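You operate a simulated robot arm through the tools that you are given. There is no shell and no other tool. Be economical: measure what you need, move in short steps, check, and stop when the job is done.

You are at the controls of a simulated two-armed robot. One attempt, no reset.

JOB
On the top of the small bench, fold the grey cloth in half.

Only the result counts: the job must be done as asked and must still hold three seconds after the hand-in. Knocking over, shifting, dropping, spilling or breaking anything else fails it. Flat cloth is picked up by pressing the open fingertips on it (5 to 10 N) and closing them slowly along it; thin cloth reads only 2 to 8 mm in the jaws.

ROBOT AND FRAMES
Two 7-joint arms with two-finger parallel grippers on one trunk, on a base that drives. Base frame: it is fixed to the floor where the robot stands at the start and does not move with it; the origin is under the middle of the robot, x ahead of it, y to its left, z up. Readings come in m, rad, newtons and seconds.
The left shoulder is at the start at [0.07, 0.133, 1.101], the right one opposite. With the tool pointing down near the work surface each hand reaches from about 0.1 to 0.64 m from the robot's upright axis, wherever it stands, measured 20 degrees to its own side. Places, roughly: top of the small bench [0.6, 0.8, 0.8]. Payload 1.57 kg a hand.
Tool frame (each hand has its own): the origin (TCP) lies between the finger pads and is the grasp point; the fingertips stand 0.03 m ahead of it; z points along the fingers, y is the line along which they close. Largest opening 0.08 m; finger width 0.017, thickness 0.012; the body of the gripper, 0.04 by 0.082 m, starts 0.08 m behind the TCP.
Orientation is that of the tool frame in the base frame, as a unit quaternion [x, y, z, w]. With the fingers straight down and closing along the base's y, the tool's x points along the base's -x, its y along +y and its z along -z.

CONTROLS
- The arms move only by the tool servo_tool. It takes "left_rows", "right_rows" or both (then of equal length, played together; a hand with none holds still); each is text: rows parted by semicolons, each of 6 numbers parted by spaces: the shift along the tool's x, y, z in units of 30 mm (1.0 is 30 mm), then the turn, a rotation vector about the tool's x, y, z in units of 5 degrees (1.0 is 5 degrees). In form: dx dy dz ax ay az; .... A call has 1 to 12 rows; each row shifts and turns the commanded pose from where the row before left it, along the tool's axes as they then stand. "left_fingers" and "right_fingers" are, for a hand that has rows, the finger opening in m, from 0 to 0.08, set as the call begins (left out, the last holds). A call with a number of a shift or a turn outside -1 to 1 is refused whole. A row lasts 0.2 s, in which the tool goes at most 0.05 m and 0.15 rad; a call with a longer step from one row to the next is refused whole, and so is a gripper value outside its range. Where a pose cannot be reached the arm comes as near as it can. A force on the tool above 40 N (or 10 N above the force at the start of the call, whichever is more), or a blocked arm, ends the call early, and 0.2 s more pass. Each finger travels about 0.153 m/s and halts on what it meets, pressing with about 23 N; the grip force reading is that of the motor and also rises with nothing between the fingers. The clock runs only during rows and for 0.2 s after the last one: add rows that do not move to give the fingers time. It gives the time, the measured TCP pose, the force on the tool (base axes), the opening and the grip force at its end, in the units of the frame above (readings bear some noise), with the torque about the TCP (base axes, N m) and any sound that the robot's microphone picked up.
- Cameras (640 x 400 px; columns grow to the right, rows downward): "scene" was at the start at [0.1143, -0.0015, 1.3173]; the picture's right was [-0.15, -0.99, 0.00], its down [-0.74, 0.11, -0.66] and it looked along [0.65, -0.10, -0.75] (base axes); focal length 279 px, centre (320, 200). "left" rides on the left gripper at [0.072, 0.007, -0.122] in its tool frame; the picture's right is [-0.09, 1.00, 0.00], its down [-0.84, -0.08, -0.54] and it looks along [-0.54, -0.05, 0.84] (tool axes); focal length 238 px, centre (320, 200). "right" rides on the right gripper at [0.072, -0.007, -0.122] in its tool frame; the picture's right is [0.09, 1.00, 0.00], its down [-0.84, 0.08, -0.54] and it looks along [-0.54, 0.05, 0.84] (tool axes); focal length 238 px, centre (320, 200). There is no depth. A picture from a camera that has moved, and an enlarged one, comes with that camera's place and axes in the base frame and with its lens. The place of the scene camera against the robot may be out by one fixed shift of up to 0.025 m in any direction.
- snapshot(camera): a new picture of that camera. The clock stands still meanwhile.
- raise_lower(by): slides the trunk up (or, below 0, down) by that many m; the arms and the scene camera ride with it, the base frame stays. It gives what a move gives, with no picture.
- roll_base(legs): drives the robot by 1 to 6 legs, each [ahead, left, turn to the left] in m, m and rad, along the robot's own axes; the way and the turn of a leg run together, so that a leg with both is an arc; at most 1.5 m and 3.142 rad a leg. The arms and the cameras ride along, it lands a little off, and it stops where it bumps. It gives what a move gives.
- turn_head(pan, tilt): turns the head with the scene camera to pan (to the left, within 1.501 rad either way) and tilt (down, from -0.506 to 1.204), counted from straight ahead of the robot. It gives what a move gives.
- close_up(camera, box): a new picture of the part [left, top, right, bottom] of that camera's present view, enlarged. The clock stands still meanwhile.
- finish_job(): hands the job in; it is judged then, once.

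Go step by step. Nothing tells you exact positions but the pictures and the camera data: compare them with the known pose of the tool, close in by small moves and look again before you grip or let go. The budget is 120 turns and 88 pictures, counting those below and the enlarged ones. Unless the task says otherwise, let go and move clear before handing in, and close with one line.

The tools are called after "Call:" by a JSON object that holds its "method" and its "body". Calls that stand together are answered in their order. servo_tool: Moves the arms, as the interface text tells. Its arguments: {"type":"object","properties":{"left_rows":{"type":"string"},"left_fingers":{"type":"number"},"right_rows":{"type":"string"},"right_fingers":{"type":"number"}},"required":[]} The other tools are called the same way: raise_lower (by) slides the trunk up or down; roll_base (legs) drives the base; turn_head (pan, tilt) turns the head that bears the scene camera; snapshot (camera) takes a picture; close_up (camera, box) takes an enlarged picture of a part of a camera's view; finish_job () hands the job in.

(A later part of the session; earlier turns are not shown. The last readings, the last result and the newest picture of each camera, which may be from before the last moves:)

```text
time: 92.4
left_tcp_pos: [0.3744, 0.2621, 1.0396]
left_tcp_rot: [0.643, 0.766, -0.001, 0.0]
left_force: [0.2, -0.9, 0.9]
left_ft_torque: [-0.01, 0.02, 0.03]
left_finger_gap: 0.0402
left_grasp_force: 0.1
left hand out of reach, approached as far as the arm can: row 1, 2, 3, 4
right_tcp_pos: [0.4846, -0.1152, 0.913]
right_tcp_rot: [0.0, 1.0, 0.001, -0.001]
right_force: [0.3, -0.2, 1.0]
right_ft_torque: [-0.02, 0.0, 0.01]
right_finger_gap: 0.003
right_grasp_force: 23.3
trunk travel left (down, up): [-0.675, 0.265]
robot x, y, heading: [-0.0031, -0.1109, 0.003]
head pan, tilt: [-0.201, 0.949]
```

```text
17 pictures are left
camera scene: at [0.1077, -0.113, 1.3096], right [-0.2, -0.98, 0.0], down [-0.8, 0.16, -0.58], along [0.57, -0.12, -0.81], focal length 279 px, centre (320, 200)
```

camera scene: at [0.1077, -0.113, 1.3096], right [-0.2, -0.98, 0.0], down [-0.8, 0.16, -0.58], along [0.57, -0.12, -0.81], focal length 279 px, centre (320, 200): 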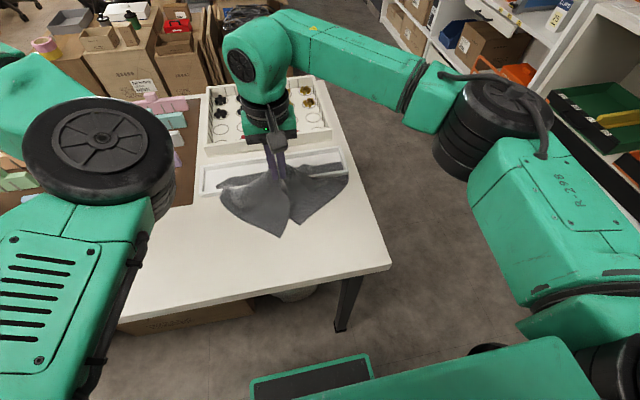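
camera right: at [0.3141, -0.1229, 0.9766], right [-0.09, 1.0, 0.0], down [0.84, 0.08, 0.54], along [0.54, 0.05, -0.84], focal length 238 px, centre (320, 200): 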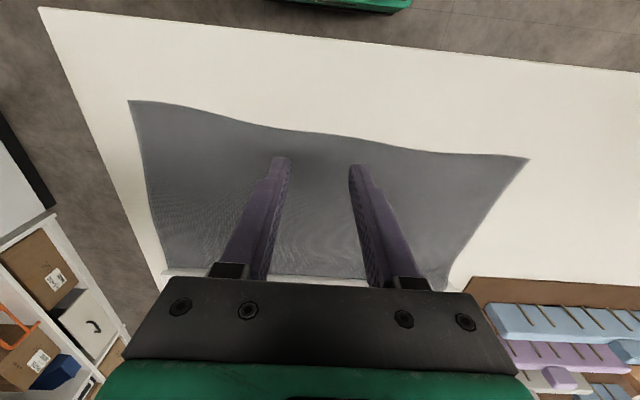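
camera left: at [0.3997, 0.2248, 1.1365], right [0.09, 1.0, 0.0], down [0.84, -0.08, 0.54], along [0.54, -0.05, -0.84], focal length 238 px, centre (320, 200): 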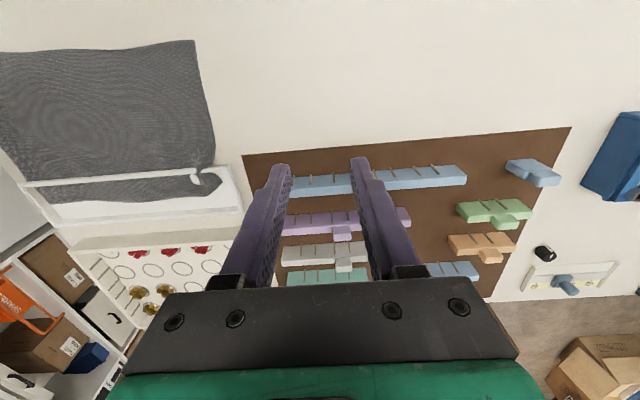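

I can't fix the left elbow, so I'll stick with the right hand. I'll park the left, complete the arc, and set the middle of the edge down on the far edge.

Call:
{"method": "servo_tool", "body": {"left_rows": "0.8 0 -0.3 0 0 0;0.8 0 -0.3 0 0 0;0.8 0 0 0 0 0;0.8 0 0 0 0 0;0.8 0 0 0 0 0;0 0 0 0 0 0;0 0 0 0 0 0;0 0 0 0 0 0", "right_rows": "-0.83 0 0.1 0 0 0;-0.83 0 0.37 0 0 0;-0.67 0 0.57 0 0 0;-0.5 0 0.57 0 0 0;-0.3 0 0.43 0 0 0;0 0 0.4 0 0 0;0 0 0.4 0 0 0;0 0 0 0 0 0"}}

Call:
{"method": "close_up", "body": {"camera": "scene", "box": [180, 120, 370, 250]}}

```text
time: 94.2
left_tcp_pos: [0.3538, 0.3796, 1.0583]
left_tcp_rot: [0.642, 0.766, 0.0, 0.0]
left_force: [0.0, -1.0, -0.4]
left_ft_torque: [0.03, 0.02, 0.01]
left_finger_gap: 0.0398
left_grasp_force: 0.0
right_tcp_pos: [0.5663, -0.112, 0.833]
right_tcp_rot: [-0.01, 1.0, 0.001, -0.002]
right_force: [7.6, -1.6, 13.7]
right_ft_torque: [-0.06, 0.04, 0.01]
right_finger_gap: 0.0029
right_grasp_force: 23.1
right hand out of reach, approached as far as the arm can: row 5, 7
trunk travel left (down, up): [-0.675, 0.265]
robot x, y, heading: [0.0, -0.1133, -0.001]
head pan, tilt: [-0.201, 0.949]
```

```text
3.08 times, centred on (275, 185) of scene
camera zoom: at [0.1074, -0.1131, 1.3099], right [-0.2, -0.98, 0.0], down [-0.8, 0.16, -0.58], along [0.57, -0.12, -0.81], focal length 860 px, centre (458, 246)
```

zoom: 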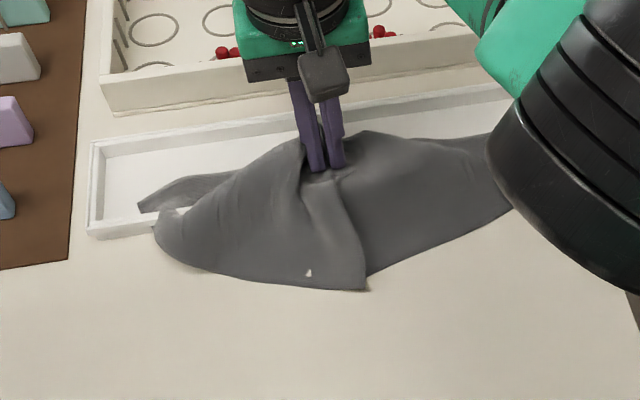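

The fingers are touching something lightly there. I'll lift 8 mm, release, and back out upward.

Call:
{"method": "servo_tool", "body": {"right_rows": "0 0 -0.25 0 0 0;0 0 0 0 0 0"}}

Call:
{"method": "servo_tool", "body": {"right_rows": "0 0 0 0 0 0;0 0 0 0 0 0;0 0 -0.3 0 0 0;0 0 -0.6 0 0 0;0 0 -0.8 0 0 0;0 0 -0.8 0 0 0;0 0 -0.5 0 0 0", "right_fingers": 0.025}}

Call:
{"method": "snapshot", "body": {"camera": "right"}}

Call:
{"method": "snapshot", "body": {"camera": "scene"}}

```text
time: 94.8
left_tcp_pos: [0.3547, 0.3801, 1.0592]
left_tcp_rot: [0.642, 0.767, 0.0, 0.0]
left_force: [0.4, -0.1, 0.1]
left_ft_torque: [0.01, 0.0, -0.01]
left_finger_gap: 0.0398
left_grasp_force: 0.0
right_tcp_pos: [0.571, -0.1178, 0.8326]
right_tcp_rot: [0.002, 1.0, -0.001, 0.0]
right_force: [-0.6, 0.3, 2.2]
right_ft_torque: [0.0, 0.06, 0.01]
right_finger_gap: 0.003
right_grasp_force: 23.1
trunk travel left (down, up): [-0.675, 0.265]
robot x, y, heading: [-0.0006, -0.109, 0.002]
head pan, tilt: [-0.201, 0.949]
```

```text
time: 96.4
left_tcp_pos: [0.3554, 0.38, 1.0594]
left_tcp_rot: [0.642, 0.767, -0.001, 0.0]
left_force: [-0.2, -0.5, 0.9]
left_ft_torque: [-0.02, -0.04, -0.01]
left_finger_gap: 0.04
left_grasp_force: 0.2
right_tcp_pos: [0.5704, -0.1172, 0.9224]
right_tcp_rot: [0.001, 1.0, 0.0, 0.0]
right_force: [-0.3, 0.4, -0.5]
right_ft_torque: [0.0, 0.01, 0.01]
right_finger_gap: 0.0248
right_grasp_force: 0.0
trunk travel left (down, up): [-0.675, 0.265]
robot x, y, heading: [-0.0025, -0.1026, -0.001]
head pan, tilt: [-0.201, 0.949]
```

```text
15 pictures are left
camera right: at [0.501, -0.1236, 1.0446], right [-0.09, 1.0, 0.0], down [0.84, 0.08, 0.54], along [0.54, 0.05, -0.84], focal length 238 px, centre (320, 200)
```

right: 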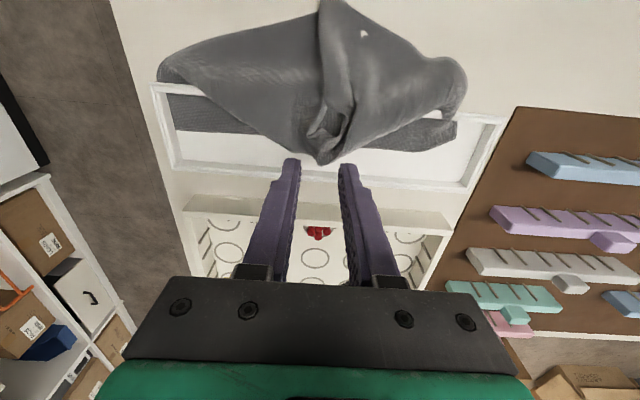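

```text
14 pictures are left
camera scene: at [0.1079, -0.1125, 1.3096], right [-0.2, -0.98, 0.0], down [-0.8, 0.16, -0.58], along [0.57, -0.12, -0.81], focal length 279 px, centre (320, 200)
```

scene: 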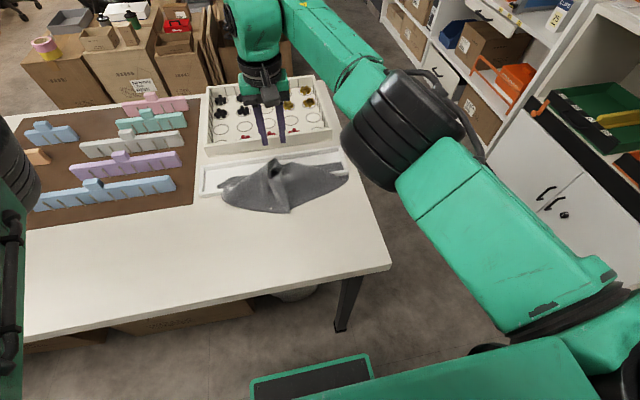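

The middle is across, and the two near corners now lie folded inward at the centre like an envelope. I'll shift the base left to keep the right arm comfortable, and look at the corner tips from above.

Call:
{"method": "roll_base", "body": {"legs": [[0, 0.16, 0]]}}

Call:
{"method": "servo_tool", "body": {"right_rows": "1 -0.6 0 0 0 0;1 -0.6 0 0 0 0;1 -0.6 0 0 0 0;1 -0.6 0 0 0 0;1 -0.6 0 0 0 0;0.5 -0.6 0 0 0 0;0 -0.6 0 0 0 0;0 -0.6 0 0 0 0;0 0 0 0 0 0", "right_fingers": 0.05}}

Call:
{"method": "snapshot", "body": {"camera": "right"}}

```text
time: 97.8
left_tcp_pos: [0.3543, 0.5383, 1.06]
left_tcp_rot: [0.642, 0.767, 0.0, 0.0]
left_force: [0.5, -0.3, -0.1]
left_ft_torque: [0.0, 0.01, 0.01]
left_finger_gap: 0.0403
left_grasp_force: 0.0
right_tcp_pos: [0.5725, 0.0421, 0.9224]
right_tcp_rot: [0.0, 1.0, 0.0, 0.0]
right_force: [0.5, 0.1, 0.0]
right_ft_torque: [0.01, -0.01, 0.01]
right_finger_gap: 0.025
right_grasp_force: 0.1
trunk travel left (down, up): [-0.675, 0.265]
robot x, y, heading: [0.0031, 0.051, 0.004]
head pan, tilt: [-0.201, 0.949]
```

```text
time: 99.8
left_tcp_pos: [0.3537, 0.5401, 1.0584]
left_tcp_rot: [0.642, 0.767, 0.0, -0.001]
left_force: [-0.1, 0.0, 0.0]
left_ft_torque: [0.01, -0.03, 0.01]
left_finger_gap: 0.04
left_grasp_force: 0.0
right_tcp_pos: [0.4076, -0.1002, 0.9229]
right_tcp_rot: [0.0, 1.0, -0.001, 0.001]
right_force: [0.0, 0.6, -0.1]
right_ft_torque: [0.01, -0.01, 0.01]
right_finger_gap: 0.05
right_grasp_force: 0.1
trunk travel left (down, up): [-0.675, 0.265]
robot x, y, heading: [0.0004, 0.0517, 0.0]
head pan, tilt: [-0.201, 0.949]
```

```text
13 pictures are left
camera right: at [0.336, -0.1077, 1.0443], right [-0.09, 1.0, 0.0], down [0.84, 0.08, 0.54], along [0.54, 0.05, -0.84], focal length 238 px, centre (320, 200)
```

right: 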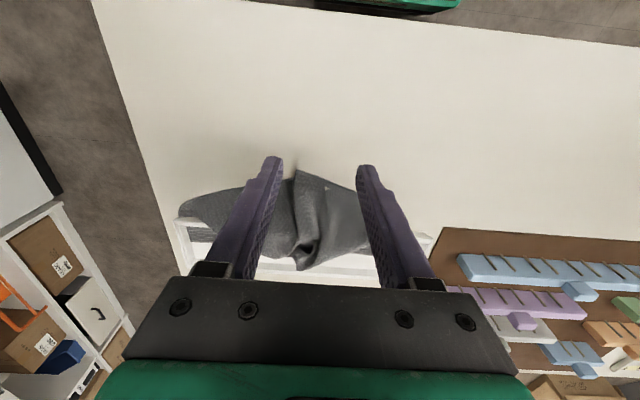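

The left corner's tip is at about (0.46, -0.124). I'll position just inside it and lower toward the cloth.

Call:
{"method": "servo_tool", "body": {"right_rows": "-0.8 0.05 0 0 0 0;-0.8 0.05 0 0 0 0;-0.7 0 0 0 0 0;0 0 0.8 0 0 0;0 0 0.8 0 0 0;0 0 0.6 0 0 0;0 0 0.4 0 0 0;0 0 0 0 0 0", "right_fingers": 0.04}}

Call:
{"method": "close_up", "body": {"camera": "right", "box": [200, 90, 440, 240]}}

```text
time: 101.6
left_tcp_pos: [0.3535, 0.5383, 1.0581]
left_tcp_rot: [0.642, 0.767, 0.0, 0.0]
left_force: [0.0, -0.6, -0.1]
left_ft_torque: [0.0, 0.01, -0.03]
left_finger_gap: 0.0399
left_grasp_force: 0.0
right_tcp_pos: [0.4767, -0.0996, 0.8441]
right_tcp_rot: [0.001, 1.0, 0.0, 0.0]
right_force: [-0.6, -0.1, -0.6]
right_ft_torque: [0.01, -0.02, 0.01]
right_finger_gap: 0.0399
right_grasp_force: 0.0
trunk travel left (down, up): [-0.675, 0.265]
robot x, y, heading: [0.0006, 0.0549, 0.002]
head pan, tilt: [-0.201, 0.949]
```

```text
2.67 times, centred on (320, 165) of right
camera zoom: at [0.4053, -0.1051, 0.9656], right [-0.09, 1.0, 0.0], down [0.84, 0.08, 0.54], along [0.54, 0.05, -0.84], focal length 636 px, centre (320, 293)
```

zoom: 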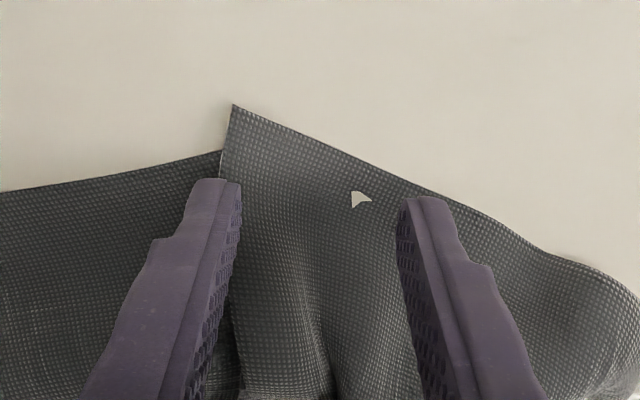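

The flap's tip is clear, lying on top of the other layer. I'll move in 5 mm with the opening at 0.036 and go down to contact.

Call:
{"method": "servo_tool", "body": {"right_rows": "-0.17 0.03 0 0 0 0;0 0 0.4 0 0 0;0 0 0.3 0 0 0;0 0 0.1 0 0 0;0 0 0 0 0 0", "right_fingers": 0.036}}

Call:
{"method": "servo_tool", "body": {"right_rows": "0 0 0.06 0 0 0;0 0 0.06 0 0 0;0 0 0 0 0 0"}}

```text
time: 102.8
left_tcp_pos: [0.354, 0.5384, 1.0583]
left_tcp_rot: [0.642, 0.766, 0.001, 0.001]
left_force: [-0.7, 0.5, 0.8]
left_ft_torque: [0.01, 0.03, 0.0]
left_finger_gap: 0.0401
left_grasp_force: 0.0
right_tcp_pos: [0.4812, -0.0977, 0.8203]
right_tcp_rot: [0.001, 1.0, 0.001, 0.0]
right_force: [-0.2, -0.2, -1.1]
right_ft_torque: [-0.03, 0.02, 0.02]
right_finger_gap: 0.036
right_grasp_force: 0.0
trunk travel left (down, up): [-0.675, 0.265]
robot x, y, heading: [-0.0009, 0.0535, -0.006]
head pan, tilt: [-0.201, 0.949]
```

```text
time: 103.6
left_tcp_pos: [0.3541, 0.5398, 1.0586]
left_tcp_rot: [0.642, 0.767, 0.0, 0.0]
left_force: [0.0, -0.1, -0.3]
left_ft_torque: [0.0, 0.01, -0.01]
left_finger_gap: 0.0401
left_grasp_force: 0.1
right_tcp_pos: [0.4807, -0.0974, 0.8175]
right_tcp_rot: [0.0, 1.0, 0.0, -0.001]
right_force: [-0.3, 0.7, 0.3]
right_ft_torque: [-0.05, -0.01, 0.0]
right_finger_gap: 0.0359
right_grasp_force: 0.0
trunk travel left (down, up): [-0.675, 0.265]
robot x, y, heading: [0.0013, 0.0498, 0.002]
head pan, tilt: [-0.201, 0.949]
```

Call:
{"method": "servo_tool", "body": {"right_rows": "0 0 0.06 0 0 0;0 0 0.05 0 0 0;0 0 0 0 0 0"}}

Call:
{"method": "servo_tool", "body": {"right_rows": "0 0 0.04 0 0 0;0 0 0 0 0 0"}}

```text
time: 104.4
left_tcp_pos: [0.3547, 0.539, 1.058]
left_tcp_rot: [0.642, 0.767, 0.001, 0.001]
left_force: [0.5, 1.0, -0.5]
left_ft_torque: [0.01, 0.0, 0.01]
left_finger_gap: 0.0401
left_grasp_force: 0.0
right_tcp_pos: [0.4814, -0.0976, 0.8138]
right_tcp_rot: [0.0, 1.0, 0.0, 0.001]
right_force: [-0.4, 0.7, 0.4]
right_ft_torque: [0.0, 0.01, 0.01]
right_finger_gap: 0.036
right_grasp_force: 0.1
trunk travel left (down, up): [-0.675, 0.265]
robot x, y, heading: [0.001, 0.048, -0.004]
head pan, tilt: [-0.201, 0.949]
```

```text
time: 105.0
left_tcp_pos: [0.3543, 0.539, 1.0604]
left_tcp_rot: [0.642, 0.767, 0.0, 0.001]
left_force: [0.4, -0.1, -0.4]
left_ft_torque: [-0.04, -0.01, 0.01]
left_finger_gap: 0.0401
left_grasp_force: 0.1
right_tcp_pos: [0.4821, -0.0976, 0.8124]
right_tcp_rot: [0.001, 1.0, -0.001, -0.001]
right_force: [0.2, 0.0, 0.8]
right_ft_torque: [-0.04, -0.07, 0.05]
right_finger_gap: 0.036
right_grasp_force: 0.1
trunk travel left (down, up): [-0.675, 0.265]
robot x, y, heading: [0.0012, 0.0529, -0.0]
head pan, tilt: [-0.201, 0.949]
```

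Call:
{"method": "servo_tool", "body": {"right_rows": "0 0 0.04 0 0 0;0 0 0 0 0 0"}}

```text
time: 105.6
left_tcp_pos: [0.3542, 0.5406, 1.0576]
left_tcp_rot: [0.642, 0.767, 0.0, -0.001]
left_force: [-0.1, -0.3, 0.2]
left_ft_torque: [0.0, 0.01, -0.01]
left_finger_gap: 0.0398
left_grasp_force: 0.0
right_tcp_pos: [0.4809, -0.0967, 0.8123]
right_tcp_rot: [0.0, 1.0, 0.0, 0.001]
right_force: [1.2, 0.1, 5.7]
right_ft_torque: [-0.13, -0.06, 0.0]
right_finger_gap: 0.0362
right_grasp_force: 0.0
trunk travel left (down, up): [-0.675, 0.265]
robot x, y, heading: [0.0016, 0.0505, -0.002]
head pan, tilt: [-0.201, 0.949]
```

Call:
{"method": "servo_tool", "body": {"right_rows": "0 0 0.01 0 0 0", "right_fingers": 0.032}}

Call:
{"method": "servo_tool", "body": {"right_rows": "0 0 0 0 0 0", "right_fingers": 0.028}}

Call:
{"method": "servo_tool", "body": {"right_rows": "0 0 0 0 0 0", "right_fingers": 0.024}}

Call:
{"method": "servo_tool", "body": {"right_rows": "0 0 0 0 0 0", "right_fingers": 0.02}}

Call:
{"method": "servo_tool", "body": {"right_rows": "0 0 0 0 0 0", "right_fingers": 0.016}}

Call:
{"method": "close_up", "body": {"camera": "right", "box": [220, 90, 420, 220]}}

```text
time: 106.0
left_tcp_pos: [0.3533, 0.5401, 1.0594]
left_tcp_rot: [0.642, 0.766, 0.001, 0.0]
left_force: [0.1, 0.3, 0.1]
left_ft_torque: [0.01, 0.02, -0.01]
left_finger_gap: 0.0401
left_grasp_force: 0.0
right_tcp_pos: [0.4801, -0.0964, 0.8129]
right_tcp_rot: [-0.001, 1.0, 0.0, 0.001]
right_force: [-0.2, 1.5, 8.1]
right_ft_torque: [-0.16, 0.0, 0.03]
right_finger_gap: 0.0312
right_grasp_force: 0.1
trunk travel left (down, up): [-0.675, 0.265]
robot x, y, heading: [-0.0014, 0.0517, -0.004]
head pan, tilt: [-0.201, 0.949]
```

```text
time: 106.4
left_tcp_pos: [0.3543, 0.5401, 1.0591]
left_tcp_rot: [0.642, 0.767, -0.001, 0.001]
left_force: [-0.4, 0.5, -1.2]
left_ft_torque: [0.0, 0.02, -0.01]
left_finger_gap: 0.04
left_grasp_force: 0.2
right_tcp_pos: [0.4805, -0.0959, 0.8127]
right_tcp_rot: [0.0, 1.0, 0.0, 0.0]
right_force: [0.2, 1.2, 8.9]
right_ft_torque: [-0.17, -0.06, 0.02]
right_finger_gap: 0.0273
right_grasp_force: 0.0
trunk travel left (down, up): [-0.675, 0.265]
robot x, y, heading: [0.0042, 0.0536, -0.005]
head pan, tilt: [-0.201, 0.949]
```

```text
time: 106.8
left_tcp_pos: [0.3531, 0.5394, 1.0574]
left_tcp_rot: [0.642, 0.767, -0.001, 0.0]
left_force: [0.3, -0.6, 1.5]
left_ft_torque: [-0.01, 0.03, 0.0]
left_finger_gap: 0.0399
left_grasp_force: 0.0
right_tcp_pos: [0.4799, -0.0969, 0.8118]
right_tcp_rot: [0.0, 1.0, 0.0, 0.002]
right_force: [0.6, 1.0, 8.7]
right_ft_torque: [-0.14, -0.03, 0.0]
right_finger_gap: 0.0235
right_grasp_force: 0.0
trunk travel left (down, up): [-0.675, 0.265]
robot x, y, heading: [-0.0004, 0.0502, 0.0]
head pan, tilt: [-0.201, 0.949]
```

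```text
time: 107.2
left_tcp_pos: [0.3524, 0.54, 1.0585]
left_tcp_rot: [0.642, 0.767, 0.0, 0.001]
left_force: [0.5, -0.4, -0.5]
left_ft_torque: [0.03, 0.01, -0.01]
left_finger_gap: 0.0401
left_grasp_force: 0.1
right_tcp_pos: [0.4804, -0.0968, 0.8124]
right_tcp_rot: [0.0, 1.0, 0.0, 0.0]
right_force: [0.9, 1.0, 9.1]
right_ft_torque: [-0.15, -0.06, 0.01]
right_finger_gap: 0.0194
right_grasp_force: 0.1
trunk travel left (down, up): [-0.675, 0.265]
robot x, y, heading: [0.0022, 0.0489, 0.001]
head pan, tilt: [-0.201, 0.949]
```

```text
time: 107.6
left_tcp_pos: [0.3532, 0.5411, 1.059]
left_tcp_rot: [0.642, 0.767, -0.001, 0.001]
left_force: [-0.6, -0.1, 0.5]
left_ft_torque: [0.01, 0.0, 0.0]
left_finger_gap: 0.0399
left_grasp_force: 0.0
right_tcp_pos: [0.4812, -0.0962, 0.8132]
right_tcp_rot: [0.0, 1.0, 0.0, 0.001]
right_force: [0.5, -0.9, 11.2]
right_ft_torque: [-0.12, -0.08, 0.03]
right_finger_gap: 0.0153
right_grasp_force: 0.0
trunk travel left (down, up): [-0.675, 0.265]
robot x, y, heading: [-0.0008, 0.0506, 0.003]
head pan, tilt: [-0.201, 0.949]
```

```text
3.08 times, centred on (320, 155) of right
camera zoom: at [0.4095, -0.1032, 0.9336], right [-0.09, 1.0, 0.0], down [0.84, 0.08, 0.54], along [0.54, 0.05, -0.84], focal length 733 px, centre (320, 338)
```

zoom: 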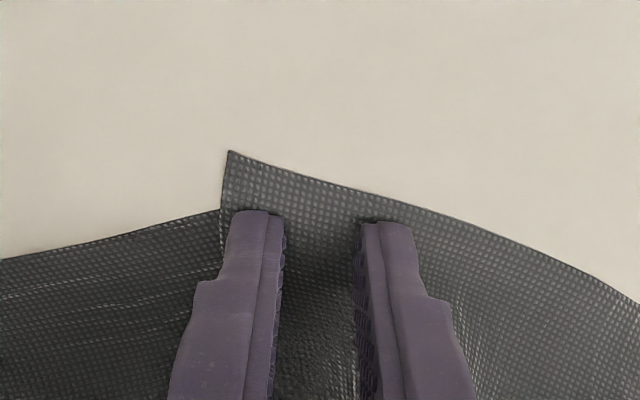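

Call:
{"method": "servo_tool", "body": {"right_rows": "0 0 0 0 0 0", "right_fingers": 0.012}}

Call:
{"method": "servo_tool", "body": {"right_rows": "0 0 0 0 0 0", "right_fingers": 0.009}}

Call:
{"method": "servo_tool", "body": {"right_rows": "0 0 0 0 0 0", "right_fingers": 0.006}}

Call:
{"method": "servo_tool", "body": {"right_rows": "0 0 -0.01 0 0 0", "right_fingers": 0.004}}

Call:
{"method": "servo_tool", "body": {"right_rows": "0 0 0 0 0 0;0 0 0 0 0 0", "right_fingers": 0.0}}

```text
time: 108.0
left_tcp_pos: [0.3527, 0.5419, 1.0595]
left_tcp_rot: [0.642, 0.767, -0.001, 0.0]
left_force: [-0.5, 1.4, -0.6]
left_ft_torque: [-0.02, -0.01, -0.03]
left_finger_gap: 0.0401
left_grasp_force: 0.0
right_tcp_pos: [0.4796, -0.0973, 0.8121]
right_tcp_rot: [0.0, 1.0, 0.0, 0.0]
right_force: [1.6, 0.3, 11.2]
right_ft_torque: [-0.08, -0.07, 0.04]
right_finger_gap: 0.0113
right_grasp_force: 0.0
trunk travel left (down, up): [-0.675, 0.265]
robot x, y, heading: [0.0001, 0.0506, 0.003]
head pan, tilt: [-0.201, 0.949]
```

```text
time: 108.4
left_tcp_pos: [0.3538, 0.541, 1.0586]
left_tcp_rot: [0.642, 0.767, 0.0, 0.0]
left_force: [-0.4, -0.1, -0.6]
left_ft_torque: [-0.02, 0.02, -0.03]
left_finger_gap: 0.0397
left_grasp_force: 0.1
right_tcp_pos: [0.4791, -0.0961, 0.8116]
right_tcp_rot: [-0.001, 1.0, 0.0, 0.001]
right_force: [0.6, -1.2, 10.9]
right_ft_torque: [-0.12, -0.1, 0.0]
right_finger_gap: 0.0078
right_grasp_force: 0.0
trunk travel left (down, up): [-0.675, 0.265]
robot x, y, heading: [0.0023, 0.0527, -0.005]
head pan, tilt: [-0.201, 0.949]
```

```text
time: 108.8
left_tcp_pos: [0.3533, 0.5402, 1.0589]
left_tcp_rot: [0.642, 0.766, 0.0, 0.0]
left_force: [0.5, 0.3, -0.2]
left_ft_torque: [0.0, 0.01, 0.02]
left_finger_gap: 0.0399
left_grasp_force: 0.0
right_tcp_pos: [0.4803, -0.0975, 0.8127]
right_tcp_rot: [0.0, 1.0, 0.0, 0.0]
right_force: [0.3, -1.1, 11.8]
right_ft_torque: [-0.12, -0.1, -0.01]
right_finger_gap: 0.0046
right_grasp_force: 0.0
trunk travel left (down, up): [-0.675, 0.265]
robot x, y, heading: [0.003, 0.0489, -0.002]
head pan, tilt: [-0.201, 0.949]
```

```text
time: 109.2
left_tcp_pos: [0.3528, 0.5389, 1.0596]
left_tcp_rot: [0.642, 0.767, 0.0, 0.0]
left_force: [-0.2, -0.6, -0.4]
left_ft_torque: [0.0, -0.03, 0.01]
left_finger_gap: 0.04
left_grasp_force: 0.0
right_tcp_pos: [0.4808, -0.0973, 0.8127]
right_tcp_rot: [0.0, 1.0, 0.0, 0.001]
right_force: [1.3, -1.5, 11.2]
right_ft_torque: [-0.11, -0.07, 0.02]
right_finger_gap: 0.0043
right_grasp_force: 0.2
trunk travel left (down, up): [-0.675, 0.265]
robot x, y, heading: [0.0013, 0.0506, 0.003]
head pan, tilt: [-0.201, 0.949]
```

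```text
time: 109.8
left_tcp_pos: [0.3533, 0.5381, 1.0602]
left_tcp_rot: [0.642, 0.767, 0.0, 0.0]
left_force: [-0.3, -0.1, -0.3]
left_ft_torque: [0.02, -0.01, -0.01]
left_finger_gap: 0.0398
left_grasp_force: 0.1
right_tcp_pos: [0.4803, -0.0972, 0.8116]
right_tcp_rot: [-0.001, 1.0, 0.0, 0.0]
right_force: [-0.4, -2.6, 9.8]
right_ft_torque: [-0.11, -0.06, 0.01]
right_finger_gap: 0.0
right_grasp_force: 21.1
trunk travel left (down, up): [-0.675, 0.265]
robot x, y, heading: [0.0029, 0.0514, 0.001]
head pan, tilt: [-0.201, 0.949]
```

It slipped, so I'll try something simpler. With the fingers closed and pressing on the flap, I'll drag it to the left to unfold it.

Call:
{"method": "servo_tool", "body": {"right_rows": "0 0 -0.015 0 0 0;0 0.3 0 0 0 0;0 0.4 0 0 0 0;0 0.4 0 0 0 0;0 0.4 0 0 0 0;0 0 0 0 0 0"}}

Call:
{"method": "snapshot", "body": {"camera": "right"}}

```text
time: 111.2
left_tcp_pos: [0.3554, 0.5398, 1.0589]
left_tcp_rot: [0.642, 0.766, 0.0, 0.001]
left_force: [-0.7, -0.3, 0.6]
left_ft_torque: [-0.02, -0.01, -0.02]
left_finger_gap: 0.04
left_grasp_force: 0.3
right_tcp_pos: [0.4806, -0.0522, 0.8114]
right_tcp_rot: [-0.001, 1.0, 0.0, 0.0]
right_force: [0.1, -0.2, 1.4]
right_ft_torque: [0.05, 0.0, 0.01]
right_finger_gap: 0.0
right_grasp_force: 21.7
trunk travel left (down, up): [-0.675, 0.265]
robot x, y, heading: [0.0022, 0.049, -0.006]
head pan, tilt: [-0.201, 0.949]
```

```text
10 pictures are left
camera right: at [0.4098, -0.0582, 0.9333], right [-0.09, 1.0, 0.0], down [0.84, 0.08, 0.54], along [0.54, 0.05, -0.84], focal length 238 px, centre (320, 200)
```

right: 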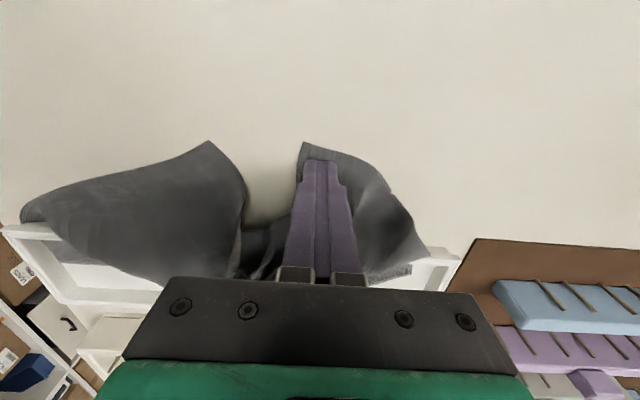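

The drag works well: the left flap follows and separates from the right one. I'll continue left.

Call:
{"method": "servo_tool", "body": {"right_rows": "0 0 0.02 0 0 0;0 0.4 0 0 0 0;0 0.4 0 0 0 0;0 0.4 0 0 0 0;0 0.4 0 0 0 0;0 0.4 0 0 0 0;0 0.4 0 0 0 0;0 0 0 0 0 0"}}

Call:
{"method": "snapshot", "body": {"camera": "scene"}}

```text
time: 113.0
left_tcp_pos: [0.3539, 0.539, 1.0591]
left_tcp_rot: [0.642, 0.767, 0.001, 0.0]
left_force: [-0.4, 0.7, -0.1]
left_ft_torque: [0.02, 0.0, 0.03]
left_finger_gap: 0.0399
left_grasp_force: 0.1
right_tcp_pos: [0.4814, 0.0201, 0.8121]
right_tcp_rot: [0.001, 1.0, 0.0, -0.001]
right_force: [-0.4, -0.3, 3.3]
right_ft_torque: [0.01, -0.01, 0.01]
right_finger_gap: 0.0
right_grasp_force: 21.0
trunk travel left (down, up): [-0.675, 0.265]
robot x, y, heading: [0.0018, 0.0513, -0.004]
head pan, tilt: [-0.201, 0.949]
```

```text
9 pictures are left
camera scene: at [0.1075, 0.0466, 1.3097], right [-0.2, -0.98, 0.0], down [-0.8, 0.16, -0.58], along [0.57, -0.12, -0.81], focal length 279 px, centre (320, 200)
```

scene: 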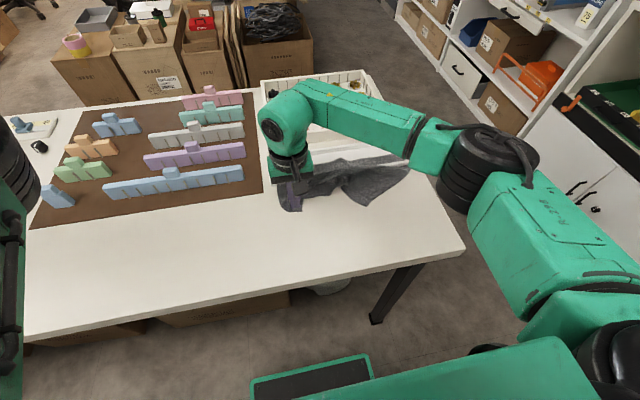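

Call:
{"method": "servo_tool", "body": {"right_rows": "0.3 0 -0.6 0 0 0;0.6 0 -0.9 0 0 0;0.6 0 -0.9 0 0 0;0.6 -0.5 -0.9 0 0 0;0.6 -0.5 -0.9 0 0 0;0.5 -0.5 0 0 0 0;0 0 0 0 0 0"}}

Call:
{"method": "snapshot", "body": {"camera": "right"}}

```text
time: 114.6
left_tcp_pos: [0.3544, 0.5396, 1.0582]
left_tcp_rot: [0.642, 0.766, -0.001, -0.001]
left_force: [1.0, 0.3, -0.5]
left_ft_torque: [-0.01, -0.04, -0.05]
left_finger_gap: 0.0401
left_grasp_force: 0.1
right_tcp_pos: [0.3857, -0.0254, 0.9386]
right_tcp_rot: [-0.001, 1.0, 0.0, 0.0]
right_force: [-0.1, 0.3, -0.1]
right_ft_torque: [-0.01, 0.03, 0.02]
right_finger_gap: 0.0001
right_grasp_force: 21.8
trunk travel left (down, up): [-0.675, 0.265]
robot x, y, heading: [0.0011, 0.0521, -0.0]
head pan, tilt: [-0.201, 0.949]
```

```text
8 pictures are left
camera right: at [0.3157, -0.0321, 1.0595], right [-0.09, 1.0, 0.0], down [0.84, 0.08, 0.54], along [0.54, 0.05, -0.84], focal length 238 px, centre (320, 200)
```

right: 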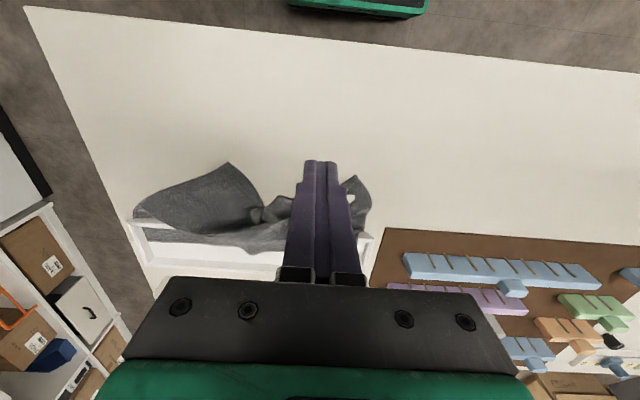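

The left corner is now near (0.453, 0.026) and the right one near (0.45, -0.135). I'll grab the left flap by straddling it with wide-open fingers, which scoops up the whole ridge.

Call:
{"method": "servo_tool", "body": {"right_rows": "-0.9 0.5 0 0 0 0;-0.9 0.5 0 0 0 0;-0.8 0.6 0.5 0 0 0;0 0 0.9 0 0 0;0 0 0.9 0 0 0;0 0 0.9 0 0 0;0 0 0.6 0 0 0;0 0 0.3 0 0 0;0 0 0 0 0 0", "right_fingers": 0.08}}

Call:
{"method": "snapshot", "body": {"camera": "right"}}

```text
time: 116.6
left_tcp_pos: [0.3549, 0.5379, 1.0587]
left_tcp_rot: [0.642, 0.766, 0.0, 0.0]
left_force: [1.0, 0.1, -0.3]
left_ft_torque: [-0.01, -0.02, -0.02]
left_finger_gap: 0.0401
left_grasp_force: 0.0
right_tcp_pos: [0.4625, 0.0231, 0.8141]
right_tcp_rot: [0.0, 1.0, -0.001, 0.0]
right_force: [-0.6, 0.0, -0.6]
right_ft_torque: [0.0, 0.03, -0.02]
right_finger_gap: 0.0799
right_grasp_force: 0.2
trunk travel left (down, up): [-0.675, 0.265]
robot x, y, heading: [0.0008, 0.0473, -0.001]
head pan, tilt: [-0.201, 0.949]
```

```text
7 pictures are left
camera right: at [0.3919, 0.0164, 0.9356], right [-0.09, 1.0, 0.0], down [0.84, 0.08, 0.54], along [0.54, 0.05, -0.84], focal length 238 px, centre (320, 200)
```

right: 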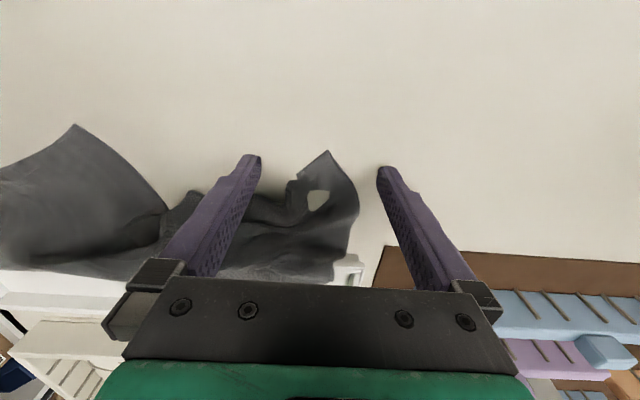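

The flap is nicely straddled. I'll go down the last bit, in 5 mm, and close.

Call:
{"method": "servo_tool", "body": {"right_rows": "-0.2 0 0 0 0 0;0 0 0.06 0 0 0;0 0 0.03 0 0 0;0 0 0 0 0 0"}}

Call:
{"method": "servo_tool", "body": {"right_rows": "0 0 0 0 0 0", "right_fingers": 0.055}}

Call:
{"method": "servo_tool", "body": {"right_rows": "0 0 0 0 0 0", "right_fingers": 0.04}}

Call:
{"method": "servo_tool", "body": {"right_rows": "0 0 0 0 0 0", "right_fingers": 0.03}}

Call:
{"method": "servo_tool", "body": {"right_rows": "0 0 0 0 0 0", "right_fingers": 0.022}}

Call:
{"method": "servo_tool", "body": {"right_rows": "0 0 0 0 0 0", "right_fingers": 0.015}}

Call:
{"method": "servo_tool", "body": {"right_rows": "0 0 0 0 0 0", "right_fingers": 0.01}}

Call:
{"method": "servo_tool", "body": {"right_rows": "0 0 0 0 0 0", "right_fingers": 0.006}}

Call:
{"method": "servo_tool", "body": {"right_rows": "0 0 0 0 0 0;0 0 0 0 0 0", "right_fingers": 0.0}}

```text
time: 117.6
left_tcp_pos: [0.3546, 0.5393, 1.0586]
left_tcp_rot: [0.642, 0.767, 0.0, -0.001]
left_force: [-0.6, -0.2, -0.6]
left_ft_torque: [0.03, -0.02, 0.02]
left_finger_gap: 0.04
left_grasp_force: 0.1
right_tcp_pos: [0.47, 0.022, 0.8124]
right_tcp_rot: [0.001, 1.0, 0.0, 0.0]
right_force: [0.2, -0.2, 0.5]
right_ft_torque: [0.01, 0.0, 0.0]
right_finger_gap: 0.0801
right_grasp_force: 0.0
trunk travel left (down, up): [-0.675, 0.265]
robot x, y, heading: [0.0005, 0.0511, -0.002]
head pan, tilt: [-0.201, 0.949]
```

```text
time: 118.0
left_tcp_pos: [0.3528, 0.5397, 1.0589]
left_tcp_rot: [0.642, 0.767, 0.0, 0.0]
left_force: [-0.4, 0.1, 0.0]
left_ft_torque: [0.01, 0.03, 0.01]
left_finger_gap: 0.0404
left_grasp_force: 0.0
right_tcp_pos: [0.4692, 0.0225, 0.8112]
right_tcp_rot: [0.0, 1.0, -0.001, 0.0]
right_force: [0.2, 1.1, 0.5]
right_ft_torque: [-0.02, 0.02, -0.02]
right_finger_gap: 0.0552
right_grasp_force: 0.1
trunk travel left (down, up): [-0.675, 0.265]
robot x, y, heading: [0.0008, 0.0513, -0.001]
head pan, tilt: [-0.201, 0.949]
```

```text
time: 118.4
left_tcp_pos: [0.3547, 0.5403, 1.0588]
left_tcp_rot: [0.641, 0.767, 0.0, 0.0]
left_force: [0.3, 0.5, -0.8]
left_ft_torque: [-0.01, -0.01, -0.01]
left_finger_gap: 0.0399
left_grasp_force: 0.0
right_tcp_pos: [0.4694, 0.0239, 0.8124]
right_tcp_rot: [-0.001, 1.0, 0.0, 0.0]
right_force: [0.6, -0.1, 0.7]
right_ft_torque: [0.02, 0.0, -0.03]
right_finger_gap: 0.0401
right_grasp_force: 0.2
trunk travel left (down, up): [-0.675, 0.265]
robot x, y, heading: [0.0032, 0.0499, -0.004]
head pan, tilt: [-0.201, 0.949]
```

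```text
time: 118.8
left_tcp_pos: [0.3543, 0.5385, 1.0589]
left_tcp_rot: [0.642, 0.767, 0.0, 0.0]
left_force: [0.0, -0.2, 1.0]
left_ft_torque: [-0.01, -0.02, -0.01]
left_finger_gap: 0.0398
left_grasp_force: 0.1
right_tcp_pos: [0.4695, 0.0226, 0.8128]
right_tcp_rot: [0.0, 1.0, 0.0, 0.0]
right_force: [0.4, -0.8, 0.4]
right_ft_torque: [-0.01, -0.02, 0.02]
right_finger_gap: 0.0296
right_grasp_force: 0.0
trunk travel left (down, up): [-0.675, 0.265]
robot x, y, heading: [-0.001, 0.055, -0.004]
head pan, tilt: [-0.201, 0.949]
```

```text
time: 119.2
left_tcp_pos: [0.3548, 0.5404, 1.0576]
left_tcp_rot: [0.642, 0.767, 0.0, 0.0]
left_force: [-0.5, 0.4, -0.1]
left_ft_torque: [0.08, -0.03, -0.01]
left_finger_gap: 0.04
left_grasp_force: 0.0
right_tcp_pos: [0.4692, 0.0231, 0.8116]
right_tcp_rot: [0.0, 1.0, 0.0, 0.0]
right_force: [-0.1, 0.6, 0.1]
right_ft_torque: [-0.04, 0.0, -0.01]
right_finger_gap: 0.0218
right_grasp_force: 0.0
trunk travel left (down, up): [-0.675, 0.265]
robot x, y, heading: [-0.0012, 0.0515, 0.001]
head pan, tilt: [-0.201, 0.949]
```

```text
time: 119.6
left_tcp_pos: [0.3539, 0.5386, 1.0578]
left_tcp_rot: [0.642, 0.767, 0.0, 0.0]
left_force: [0.2, 0.5, -0.9]
left_ft_torque: [0.02, 0.02, -0.02]
left_finger_gap: 0.0398
left_grasp_force: 0.1
right_tcp_pos: [0.4696, 0.0222, 0.8118]
right_tcp_rot: [0.0, 1.0, 0.0, 0.0]
right_force: [0.5, -0.2, 0.6]
right_ft_torque: [0.01, 0.04, 0.01]
right_finger_gap: 0.0152
right_grasp_force: 0.1
trunk travel left (down, up): [-0.675, 0.265]
robot x, y, heading: [0.0006, 0.0527, 0.001]
head pan, tilt: [-0.201, 0.949]
```

```text
time: 120.0
left_tcp_pos: [0.3541, 0.5395, 1.0596]
left_tcp_rot: [0.642, 0.767, 0.0, 0.0]
left_force: [0.8, -0.3, 0.1]
left_ft_torque: [-0.03, 0.03, 0.0]
left_finger_gap: 0.0403
left_grasp_force: 0.1
right_tcp_pos: [0.4687, 0.0221, 0.8114]
right_tcp_rot: [0.0, 1.0, -0.001, 0.0]
right_force: [-1.0, 0.5, 0.6]
right_ft_torque: [-0.02, 0.01, 0.01]
right_finger_gap: 0.01
right_grasp_force: 0.1
trunk travel left (down, up): [-0.675, 0.265]
robot x, y, heading: [0.0005, 0.0521, 0.004]
head pan, tilt: [-0.201, 0.949]
```

```text
time: 120.4
left_tcp_pos: [0.355, 0.5397, 1.0584]
left_tcp_rot: [0.642, 0.767, 0.0, -0.001]
left_force: [0.5, 0.2, -0.2]
left_ft_torque: [0.02, -0.06, 0.0]
left_finger_gap: 0.04
left_grasp_force: 0.1
right_tcp_pos: [0.4692, 0.0238, 0.8117]
right_tcp_rot: [0.0, 1.0, 0.0, 0.0]
right_force: [0.3, -0.1, 0.5]
right_ft_torque: [0.0, -0.03, 0.0]
right_finger_gap: 0.0059
right_grasp_force: 0.1
trunk travel left (down, up): [-0.675, 0.265]
robot x, y, heading: [0.0015, 0.0511, 0.0]
head pan, tilt: [-0.201, 0.949]
```

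```text
time: 121.0
left_tcp_pos: [0.3543, 0.5396, 1.0588]
left_tcp_rot: [0.642, 0.767, 0.001, 0.0]
left_force: [-0.1, -0.3, 0.5]
left_ft_torque: [-0.01, -0.01, 0.02]
left_finger_gap: 0.0401
left_grasp_force: 0.1
right_tcp_pos: [0.4694, 0.0227, 0.8126]
right_tcp_rot: [0.001, 1.0, 0.001, 0.0]
right_force: [-0.4, 0.3, 0.5]
right_ft_torque: [0.01, 0.01, -0.01]
right_finger_gap: 0.0025
right_grasp_force: 23.3
trunk travel left (down, up): [-0.675, 0.265]
robot x, y, heading: [-0.0003, 0.0537, 0.001]
head pan, tilt: [-0.201, 0.949]
```

Held (2.5 mm). Now I'll lift it over the wall and lay it at the far-left corner.

Call:
{"method": "servo_tool", "body": {"right_rows": "-0.3 0 -1 0 0 0;-0.6 0.1 -0.9 0 0 0;-0.8 0.1 -0.5 0 0 0;-0.8 0.1 0 0 0 0;-0.5 0.15 0.3 0 0 0;-0.4 0.15 0.6 0 0 0;0 0 0.6 0 0 0;0 0 0 0 0 0"}}

Call:
{"method": "snapshot", "body": {"camera": "right"}}

```text
time: 122.8
left_tcp_pos: [0.3542, 0.5396, 1.0586]
left_tcp_rot: [0.642, 0.766, 0.0, 0.0]
left_force: [0.6, 0.2, 0.6]
left_ft_torque: [0.01, -0.03, -0.01]
left_finger_gap: 0.0398
left_grasp_force: 0.1
right_tcp_pos: [0.5695, 0.0423, 0.8389]
right_tcp_rot: [-0.001, 1.0, 0.001, 0.0]
right_force: [0.8, 0.8, 0.0]
right_ft_torque: [0.03, 0.0, 0.0]
right_finger_gap: 0.0022
right_grasp_force: 22.7
trunk travel left (down, up): [-0.675, 0.265]
robot x, y, heading: [-0.0007, 0.0488, -0.005]
head pan, tilt: [-0.201, 0.949]
```

```text
6 pictures are left
camera right: at [0.4997, 0.0347, 0.96], right [-0.09, 1.0, 0.0], down [0.84, 0.08, 0.54], along [0.54, 0.05, -0.84], focal length 238 px, centre (320, 200)
```

right: 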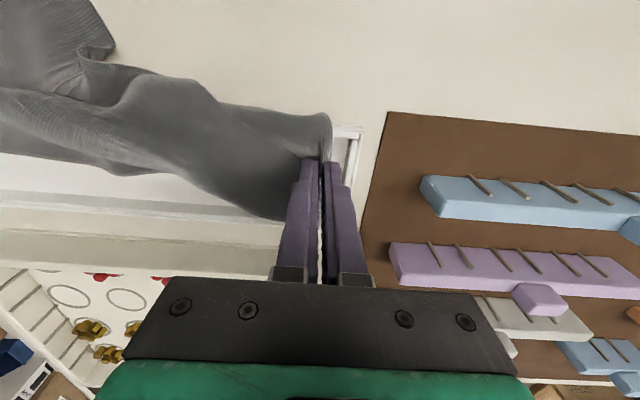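

The left half is laid over well. I'll lower slightly, release, and go for the right flap.

Call:
{"method": "servo_tool", "body": {"right_rows": "0 0 0.2 0 0 0;0 0 0 0 0 0"}}

Call:
{"method": "servo_tool", "body": {"right_rows": "0 0 0 0 0 0;0 0 0 0 0 0;0 0 -0.5 0 0 0;0 0 -0.9 0 0 0;0.5 -0.8 -1 0 0 0;1 -1 -0.5 0 0 0;1 -1 0 0 0 0;1 -1 0 0 0 0;0.9 -1 0 0 0 0;0 -0.7 0 0 0 0;0 0 0 0 0 0", "right_fingers": 0.03}}

Call:
{"method": "snapshot", "body": {"camera": "right"}}

```text
time: 123.4
left_tcp_pos: [0.3541, 0.539, 1.0582]
left_tcp_rot: [0.642, 0.767, -0.001, 0.0]
left_force: [-0.1, -0.5, 0.4]
left_ft_torque: [0.08, -0.02, -0.01]
left_finger_gap: 0.0402
left_grasp_force: 0.1
right_tcp_pos: [0.5704, 0.0415, 0.8319]
right_tcp_rot: [0.001, 1.0, 0.001, 0.0]
right_force: [-0.5, -0.1, -0.1]
right_ft_torque: [-0.01, 0.04, -0.03]
right_finger_gap: 0.0021
right_grasp_force: 23.1
trunk travel left (down, up): [-0.675, 0.265]
robot x, y, heading: [-0.0015, 0.048, 0.001]
head pan, tilt: [-0.201, 0.949]
```

```text
time: 125.8
left_tcp_pos: [0.3544, 0.5392, 1.0586]
left_tcp_rot: [0.642, 0.766, 0.0, -0.001]
left_force: [-1.0, 0.3, 0.5]
left_ft_torque: [-0.03, -0.01, -0.03]
left_finger_gap: 0.0402
left_grasp_force: 0.1
right_tcp_pos: [0.4369, -0.1246, 0.9201]
right_tcp_rot: [0.001, 1.0, 0.001, 0.0]
right_force: [-0.2, 0.2, 0.6]
right_ft_torque: [-0.01, 0.01, -0.01]
right_finger_gap: 0.03
right_grasp_force: 0.1
trunk travel left (down, up): [-0.675, 0.265]
robot x, y, heading: [0.0014, 0.0482, 0.003]
head pan, tilt: [-0.201, 0.949]
```

```text
5 pictures are left
camera right: at [0.3676, -0.1315, 1.0416], right [-0.09, 1.0, 0.0], down [0.84, 0.08, 0.54], along [0.54, 0.05, -0.84], focal length 238 px, centre (320, 200)
```

right: 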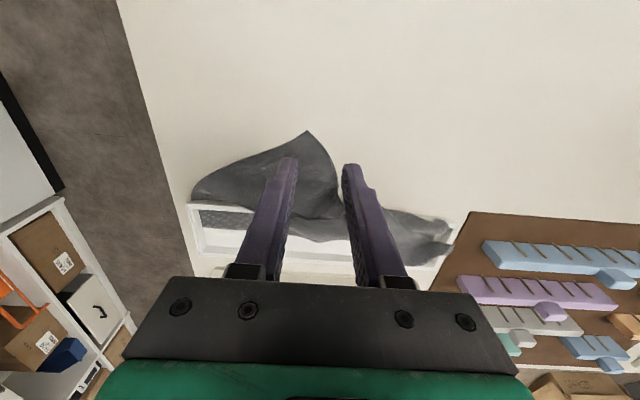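

The left side now lies across. The right tip is at about (0.446, -0.139). I'll shift the base back right for reach, then straddle that flap.

Call:
{"method": "roll_base", "body": {"legs": [[0, -0.12, 0]]}}

Call:
{"method": "servo_tool", "body": {"right_rows": "-0.3 0.65 0 0 0 0;-0.3 0.65 0 0 0 0;-0.25 0.65 0 0 0 0;0 0.65 0 0 0 0;0 0.7 0 0 0 0;0 0 0.9 0 0 0;0 0 0.9 0 0 0;0 0 0.9 0 0 0;0 0 0.6 0 0 0;0 0 0.2 0 0 0;0 0 0 0 0 0", "right_fingers": 0.08}}

```text
time: 127.1
left_tcp_pos: [0.3552, 0.4211, 1.0577]
left_tcp_rot: [0.642, 0.767, -0.001, 0.0]
left_force: [-0.3, -0.3, 0.1]
left_ft_torque: [0.0, 0.0, -0.01]
left_finger_gap: 0.04
left_grasp_force: 0.0
right_tcp_pos: [0.4378, -0.242, 0.9204]
right_tcp_rot: [-0.001, 1.0, -0.001, 0.0]
right_force: [-0.5, 0.1, 0.2]
right_ft_torque: [-0.01, -0.01, 0.02]
right_finger_gap: 0.0299
right_grasp_force: 0.0
trunk travel left (down, up): [-0.675, 0.265]
robot x, y, heading: [-0.0012, -0.0669, 0.001]
head pan, tilt: [-0.201, 0.949]
```

```text
time: 129.5
left_tcp_pos: [0.3547, 0.4192, 1.0594]
left_tcp_rot: [0.642, 0.766, 0.0, 0.0]
left_force: [-0.7, 1.6, -0.2]
left_ft_torque: [0.0, 0.01, 0.03]
left_finger_gap: 0.0398
left_grasp_force: 0.1
right_tcp_pos: [0.4646, -0.1465, 0.8153]
right_tcp_rot: [0.0, 1.0, 0.0, 0.0]
right_force: [-0.2, -0.1, 0.0]
right_ft_torque: [0.0, 0.03, 0.0]
right_finger_gap: 0.0799
right_grasp_force: 0.0
trunk travel left (down, up): [-0.675, 0.265]
robot x, y, heading: [0.0041, -0.0632, -0.001]
head pan, tilt: [-0.201, 0.949]
```

Call:
{"method": "servo_tool", "body": {"right_rows": "0 0 0.08 0 0 0;0 0 0.04 0 0 0;0 0 0 0 0 0"}}

Call:
{"method": "servo_tool", "body": {"right_rows": "0 0 0 0 0 0", "right_fingers": 0.06}}

Call:
{"method": "servo_tool", "body": {"right_rows": "0 0 0 0 0 0", "right_fingers": 0.045}}

Call:
{"method": "servo_tool", "body": {"right_rows": "0 0 0 0 0 0", "right_fingers": 0.034}}

Call:
{"method": "servo_tool", "body": {"right_rows": "0 0 0 0 0 0", "right_fingers": 0.025}}

Call:
{"method": "servo_tool", "body": {"right_rows": "0 0 0 0 0 0", "right_fingers": 0.018}}

Call:
{"method": "servo_tool", "body": {"right_rows": "0 0 0 0 0 0", "right_fingers": 0.012}}

Call:
{"method": "servo_tool", "body": {"right_rows": "0 0 0 0 0 0", "right_fingers": 0.007}}

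Call:
{"method": "servo_tool", "body": {"right_rows": "0 0 0 0 0 0;0 0 0 0 0 0", "right_fingers": 0.0}}

```text
time: 130.3
left_tcp_pos: [0.3557, 0.4197, 1.0573]
left_tcp_rot: [0.642, 0.766, 0.0, 0.0]
left_force: [-0.9, 0.8, 0.4]
left_ft_torque: [-0.02, -0.01, -0.01]
left_finger_gap: 0.04
left_grasp_force: 0.0
right_tcp_pos: [0.4631, -0.145, 0.8098]
right_tcp_rot: [-0.001, 1.0, 0.0, -0.001]
right_force: [0.1, 0.3, -0.6]
right_ft_torque: [-0.01, 0.0, -0.01]
right_finger_gap: 0.0802
right_grasp_force: 0.0
trunk travel left (down, up): [-0.675, 0.265]
robot x, y, heading: [-0.0004, -0.0637, 0.004]
head pan, tilt: [-0.201, 0.949]
```

```text
time: 130.7
left_tcp_pos: [0.3541, 0.4205, 1.0592]
left_tcp_rot: [0.642, 0.767, 0.0, 0.0]
left_force: [0.6, -0.4, -0.3]
left_ft_torque: [-0.01, 0.0, -0.01]
left_finger_gap: 0.0399
left_grasp_force: 0.2
right_tcp_pos: [0.4641, -0.1452, 0.8118]
right_tcp_rot: [0.0, 1.0, 0.0, 0.0]
right_force: [-0.1, -1.0, -0.4]
right_ft_torque: [0.03, 0.05, -0.04]
right_finger_gap: 0.06
right_grasp_force: 0.0
trunk travel left (down, up): [-0.675, 0.265]
robot x, y, heading: [-0.0015, -0.0679, -0.002]
head pan, tilt: [-0.201, 0.949]
```

```text
time: 131.1
left_tcp_pos: [0.3541, 0.421, 1.0582]
left_tcp_rot: [0.643, 0.766, 0.0, 0.0]
left_force: [0.2, 0.4, -0.6]
left_ft_torque: [-0.02, 0.01, -0.06]
left_finger_gap: 0.0402
left_grasp_force: 0.1
right_tcp_pos: [0.4627, -0.1446, 0.8127]
right_tcp_rot: [0.0, 1.0, 0.0, 0.0]
right_force: [-0.8, 0.5, 1.0]
right_ft_torque: [0.03, 0.0, 0.01]
right_finger_gap: 0.045
right_grasp_force: 0.0
trunk travel left (down, up): [-0.675, 0.265]
robot x, y, heading: [0.0006, -0.0682, 0.002]
head pan, tilt: [-0.201, 0.949]
```

```text
time: 131.5
left_tcp_pos: [0.3536, 0.4199, 1.059]
left_tcp_rot: [0.642, 0.767, 0.001, 0.0]
left_force: [-0.6, -0.2, -0.5]
left_ft_torque: [-0.03, -0.02, 0.02]
left_finger_gap: 0.0398
left_grasp_force: 0.0
right_tcp_pos: [0.4635, -0.1448, 0.8115]
right_tcp_rot: [0.001, 1.0, 0.001, 0.0]
right_force: [-0.5, -0.5, 0.9]
right_ft_torque: [-0.01, 0.0, -0.02]
right_finger_gap: 0.0342
right_grasp_force: 0.0
trunk travel left (down, up): [-0.675, 0.265]
robot x, y, heading: [-0.0024, -0.0678, -0.002]
head pan, tilt: [-0.201, 0.949]
```

```text
time: 131.9
left_tcp_pos: [0.3548, 0.4198, 1.0583]
left_tcp_rot: [0.642, 0.767, 0.0, -0.001]
left_force: [0.7, 0.3, -0.2]
left_ft_torque: [0.01, 0.03, 0.02]
left_finger_gap: 0.0398
left_grasp_force: 0.1
right_tcp_pos: [0.4644, -0.1455, 0.8113]
right_tcp_rot: [-0.001, 1.0, 0.0, 0.001]
right_force: [0.2, -0.1, 1.1]
right_ft_torque: [-0.01, 0.0, 0.02]
right_finger_gap: 0.0249
right_grasp_force: 0.2
trunk travel left (down, up): [-0.675, 0.265]
robot x, y, heading: [0.001, -0.0688, 0.0]
head pan, tilt: [-0.201, 0.949]
```

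```text
time: 132.3
left_tcp_pos: [0.3544, 0.4196, 1.0599]
left_tcp_rot: [0.642, 0.767, 0.0, 0.0]
left_force: [-0.7, -0.2, 0.9]
left_ft_torque: [0.02, -0.01, -0.02]
left_finger_gap: 0.0401
left_grasp_force: 0.0
right_tcp_pos: [0.4631, -0.1451, 0.8128]
right_tcp_rot: [0.0, 1.0, 0.001, 0.0]
right_force: [0.1, 0.3, 0.7]
right_ft_torque: [-0.02, -0.01, -0.02]
right_finger_gap: 0.0179
right_grasp_force: 0.1
trunk travel left (down, up): [-0.675, 0.265]
robot x, y, heading: [-0.0014, -0.0683, 0.001]
head pan, tilt: [-0.201, 0.949]
```

```text
time: 132.7
left_tcp_pos: [0.3547, 0.4198, 1.0591]
left_tcp_rot: [0.642, 0.767, 0.001, 0.001]
left_force: [0.8, 0.9, 0.8]
left_ft_torque: [0.02, 0.02, 0.01]
left_finger_gap: 0.0401
left_grasp_force: 0.0
right_tcp_pos: [0.4632, -0.1444, 0.812]
right_tcp_rot: [0.0, 1.0, -0.001, 0.0]
right_force: [1.4, -1.2, 0.8]
right_ft_torque: [-0.01, -0.04, -0.01]
right_finger_gap: 0.0129
right_grasp_force: 0.9
trunk travel left (down, up): [-0.675, 0.265]
robot x, y, heading: [0.0018, -0.0665, -0.004]
head pan, tilt: [-0.201, 0.949]
```

```text
time: 133.1
left_tcp_pos: [0.3543, 0.4189, 1.0584]
left_tcp_rot: [0.642, 0.766, 0.0, 0.0]
left_force: [-0.1, 0.5, -0.3]
left_ft_torque: [-0.02, -0.03, 0.02]
left_finger_gap: 0.04
left_grasp_force: 0.1
right_tcp_pos: [0.4646, -0.1453, 0.8117]
right_tcp_rot: [0.001, 1.0, 0.0, 0.0]
right_force: [0.8, -1.1, 1.4]
right_ft_torque: [-0.07, -0.01, 0.01]
right_finger_gap: 0.0083
right_grasp_force: 2.2
trunk travel left (down, up): [-0.675, 0.265]
robot x, y, heading: [0.0012, -0.0681, -0.0]
head pan, tilt: [-0.201, 0.949]
```

```text
time: 133.7
left_tcp_pos: [0.3553, 0.4186, 1.059]
left_tcp_rot: [0.642, 0.767, 0.0, -0.001]
left_force: [-0.4, 0.0, -0.3]
left_ft_torque: [0.0, -0.02, 0.04]
left_finger_gap: 0.0398
left_grasp_force: 0.1
right_tcp_pos: [0.4643, -0.1461, 0.8114]
right_tcp_rot: [-0.001, 1.0, 0.0, 0.001]
right_force: [3.0, -5.7, 2.3]
right_ft_torque: [-0.19, -0.11, -0.05]
right_finger_gap: 0.0023
right_grasp_force: 23.1
trunk travel left (down, up): [-0.675, 0.265]
robot x, y, heading: [-0.0018, -0.0679, -0.002]
head pan, tilt: [-0.201, 0.949]
```

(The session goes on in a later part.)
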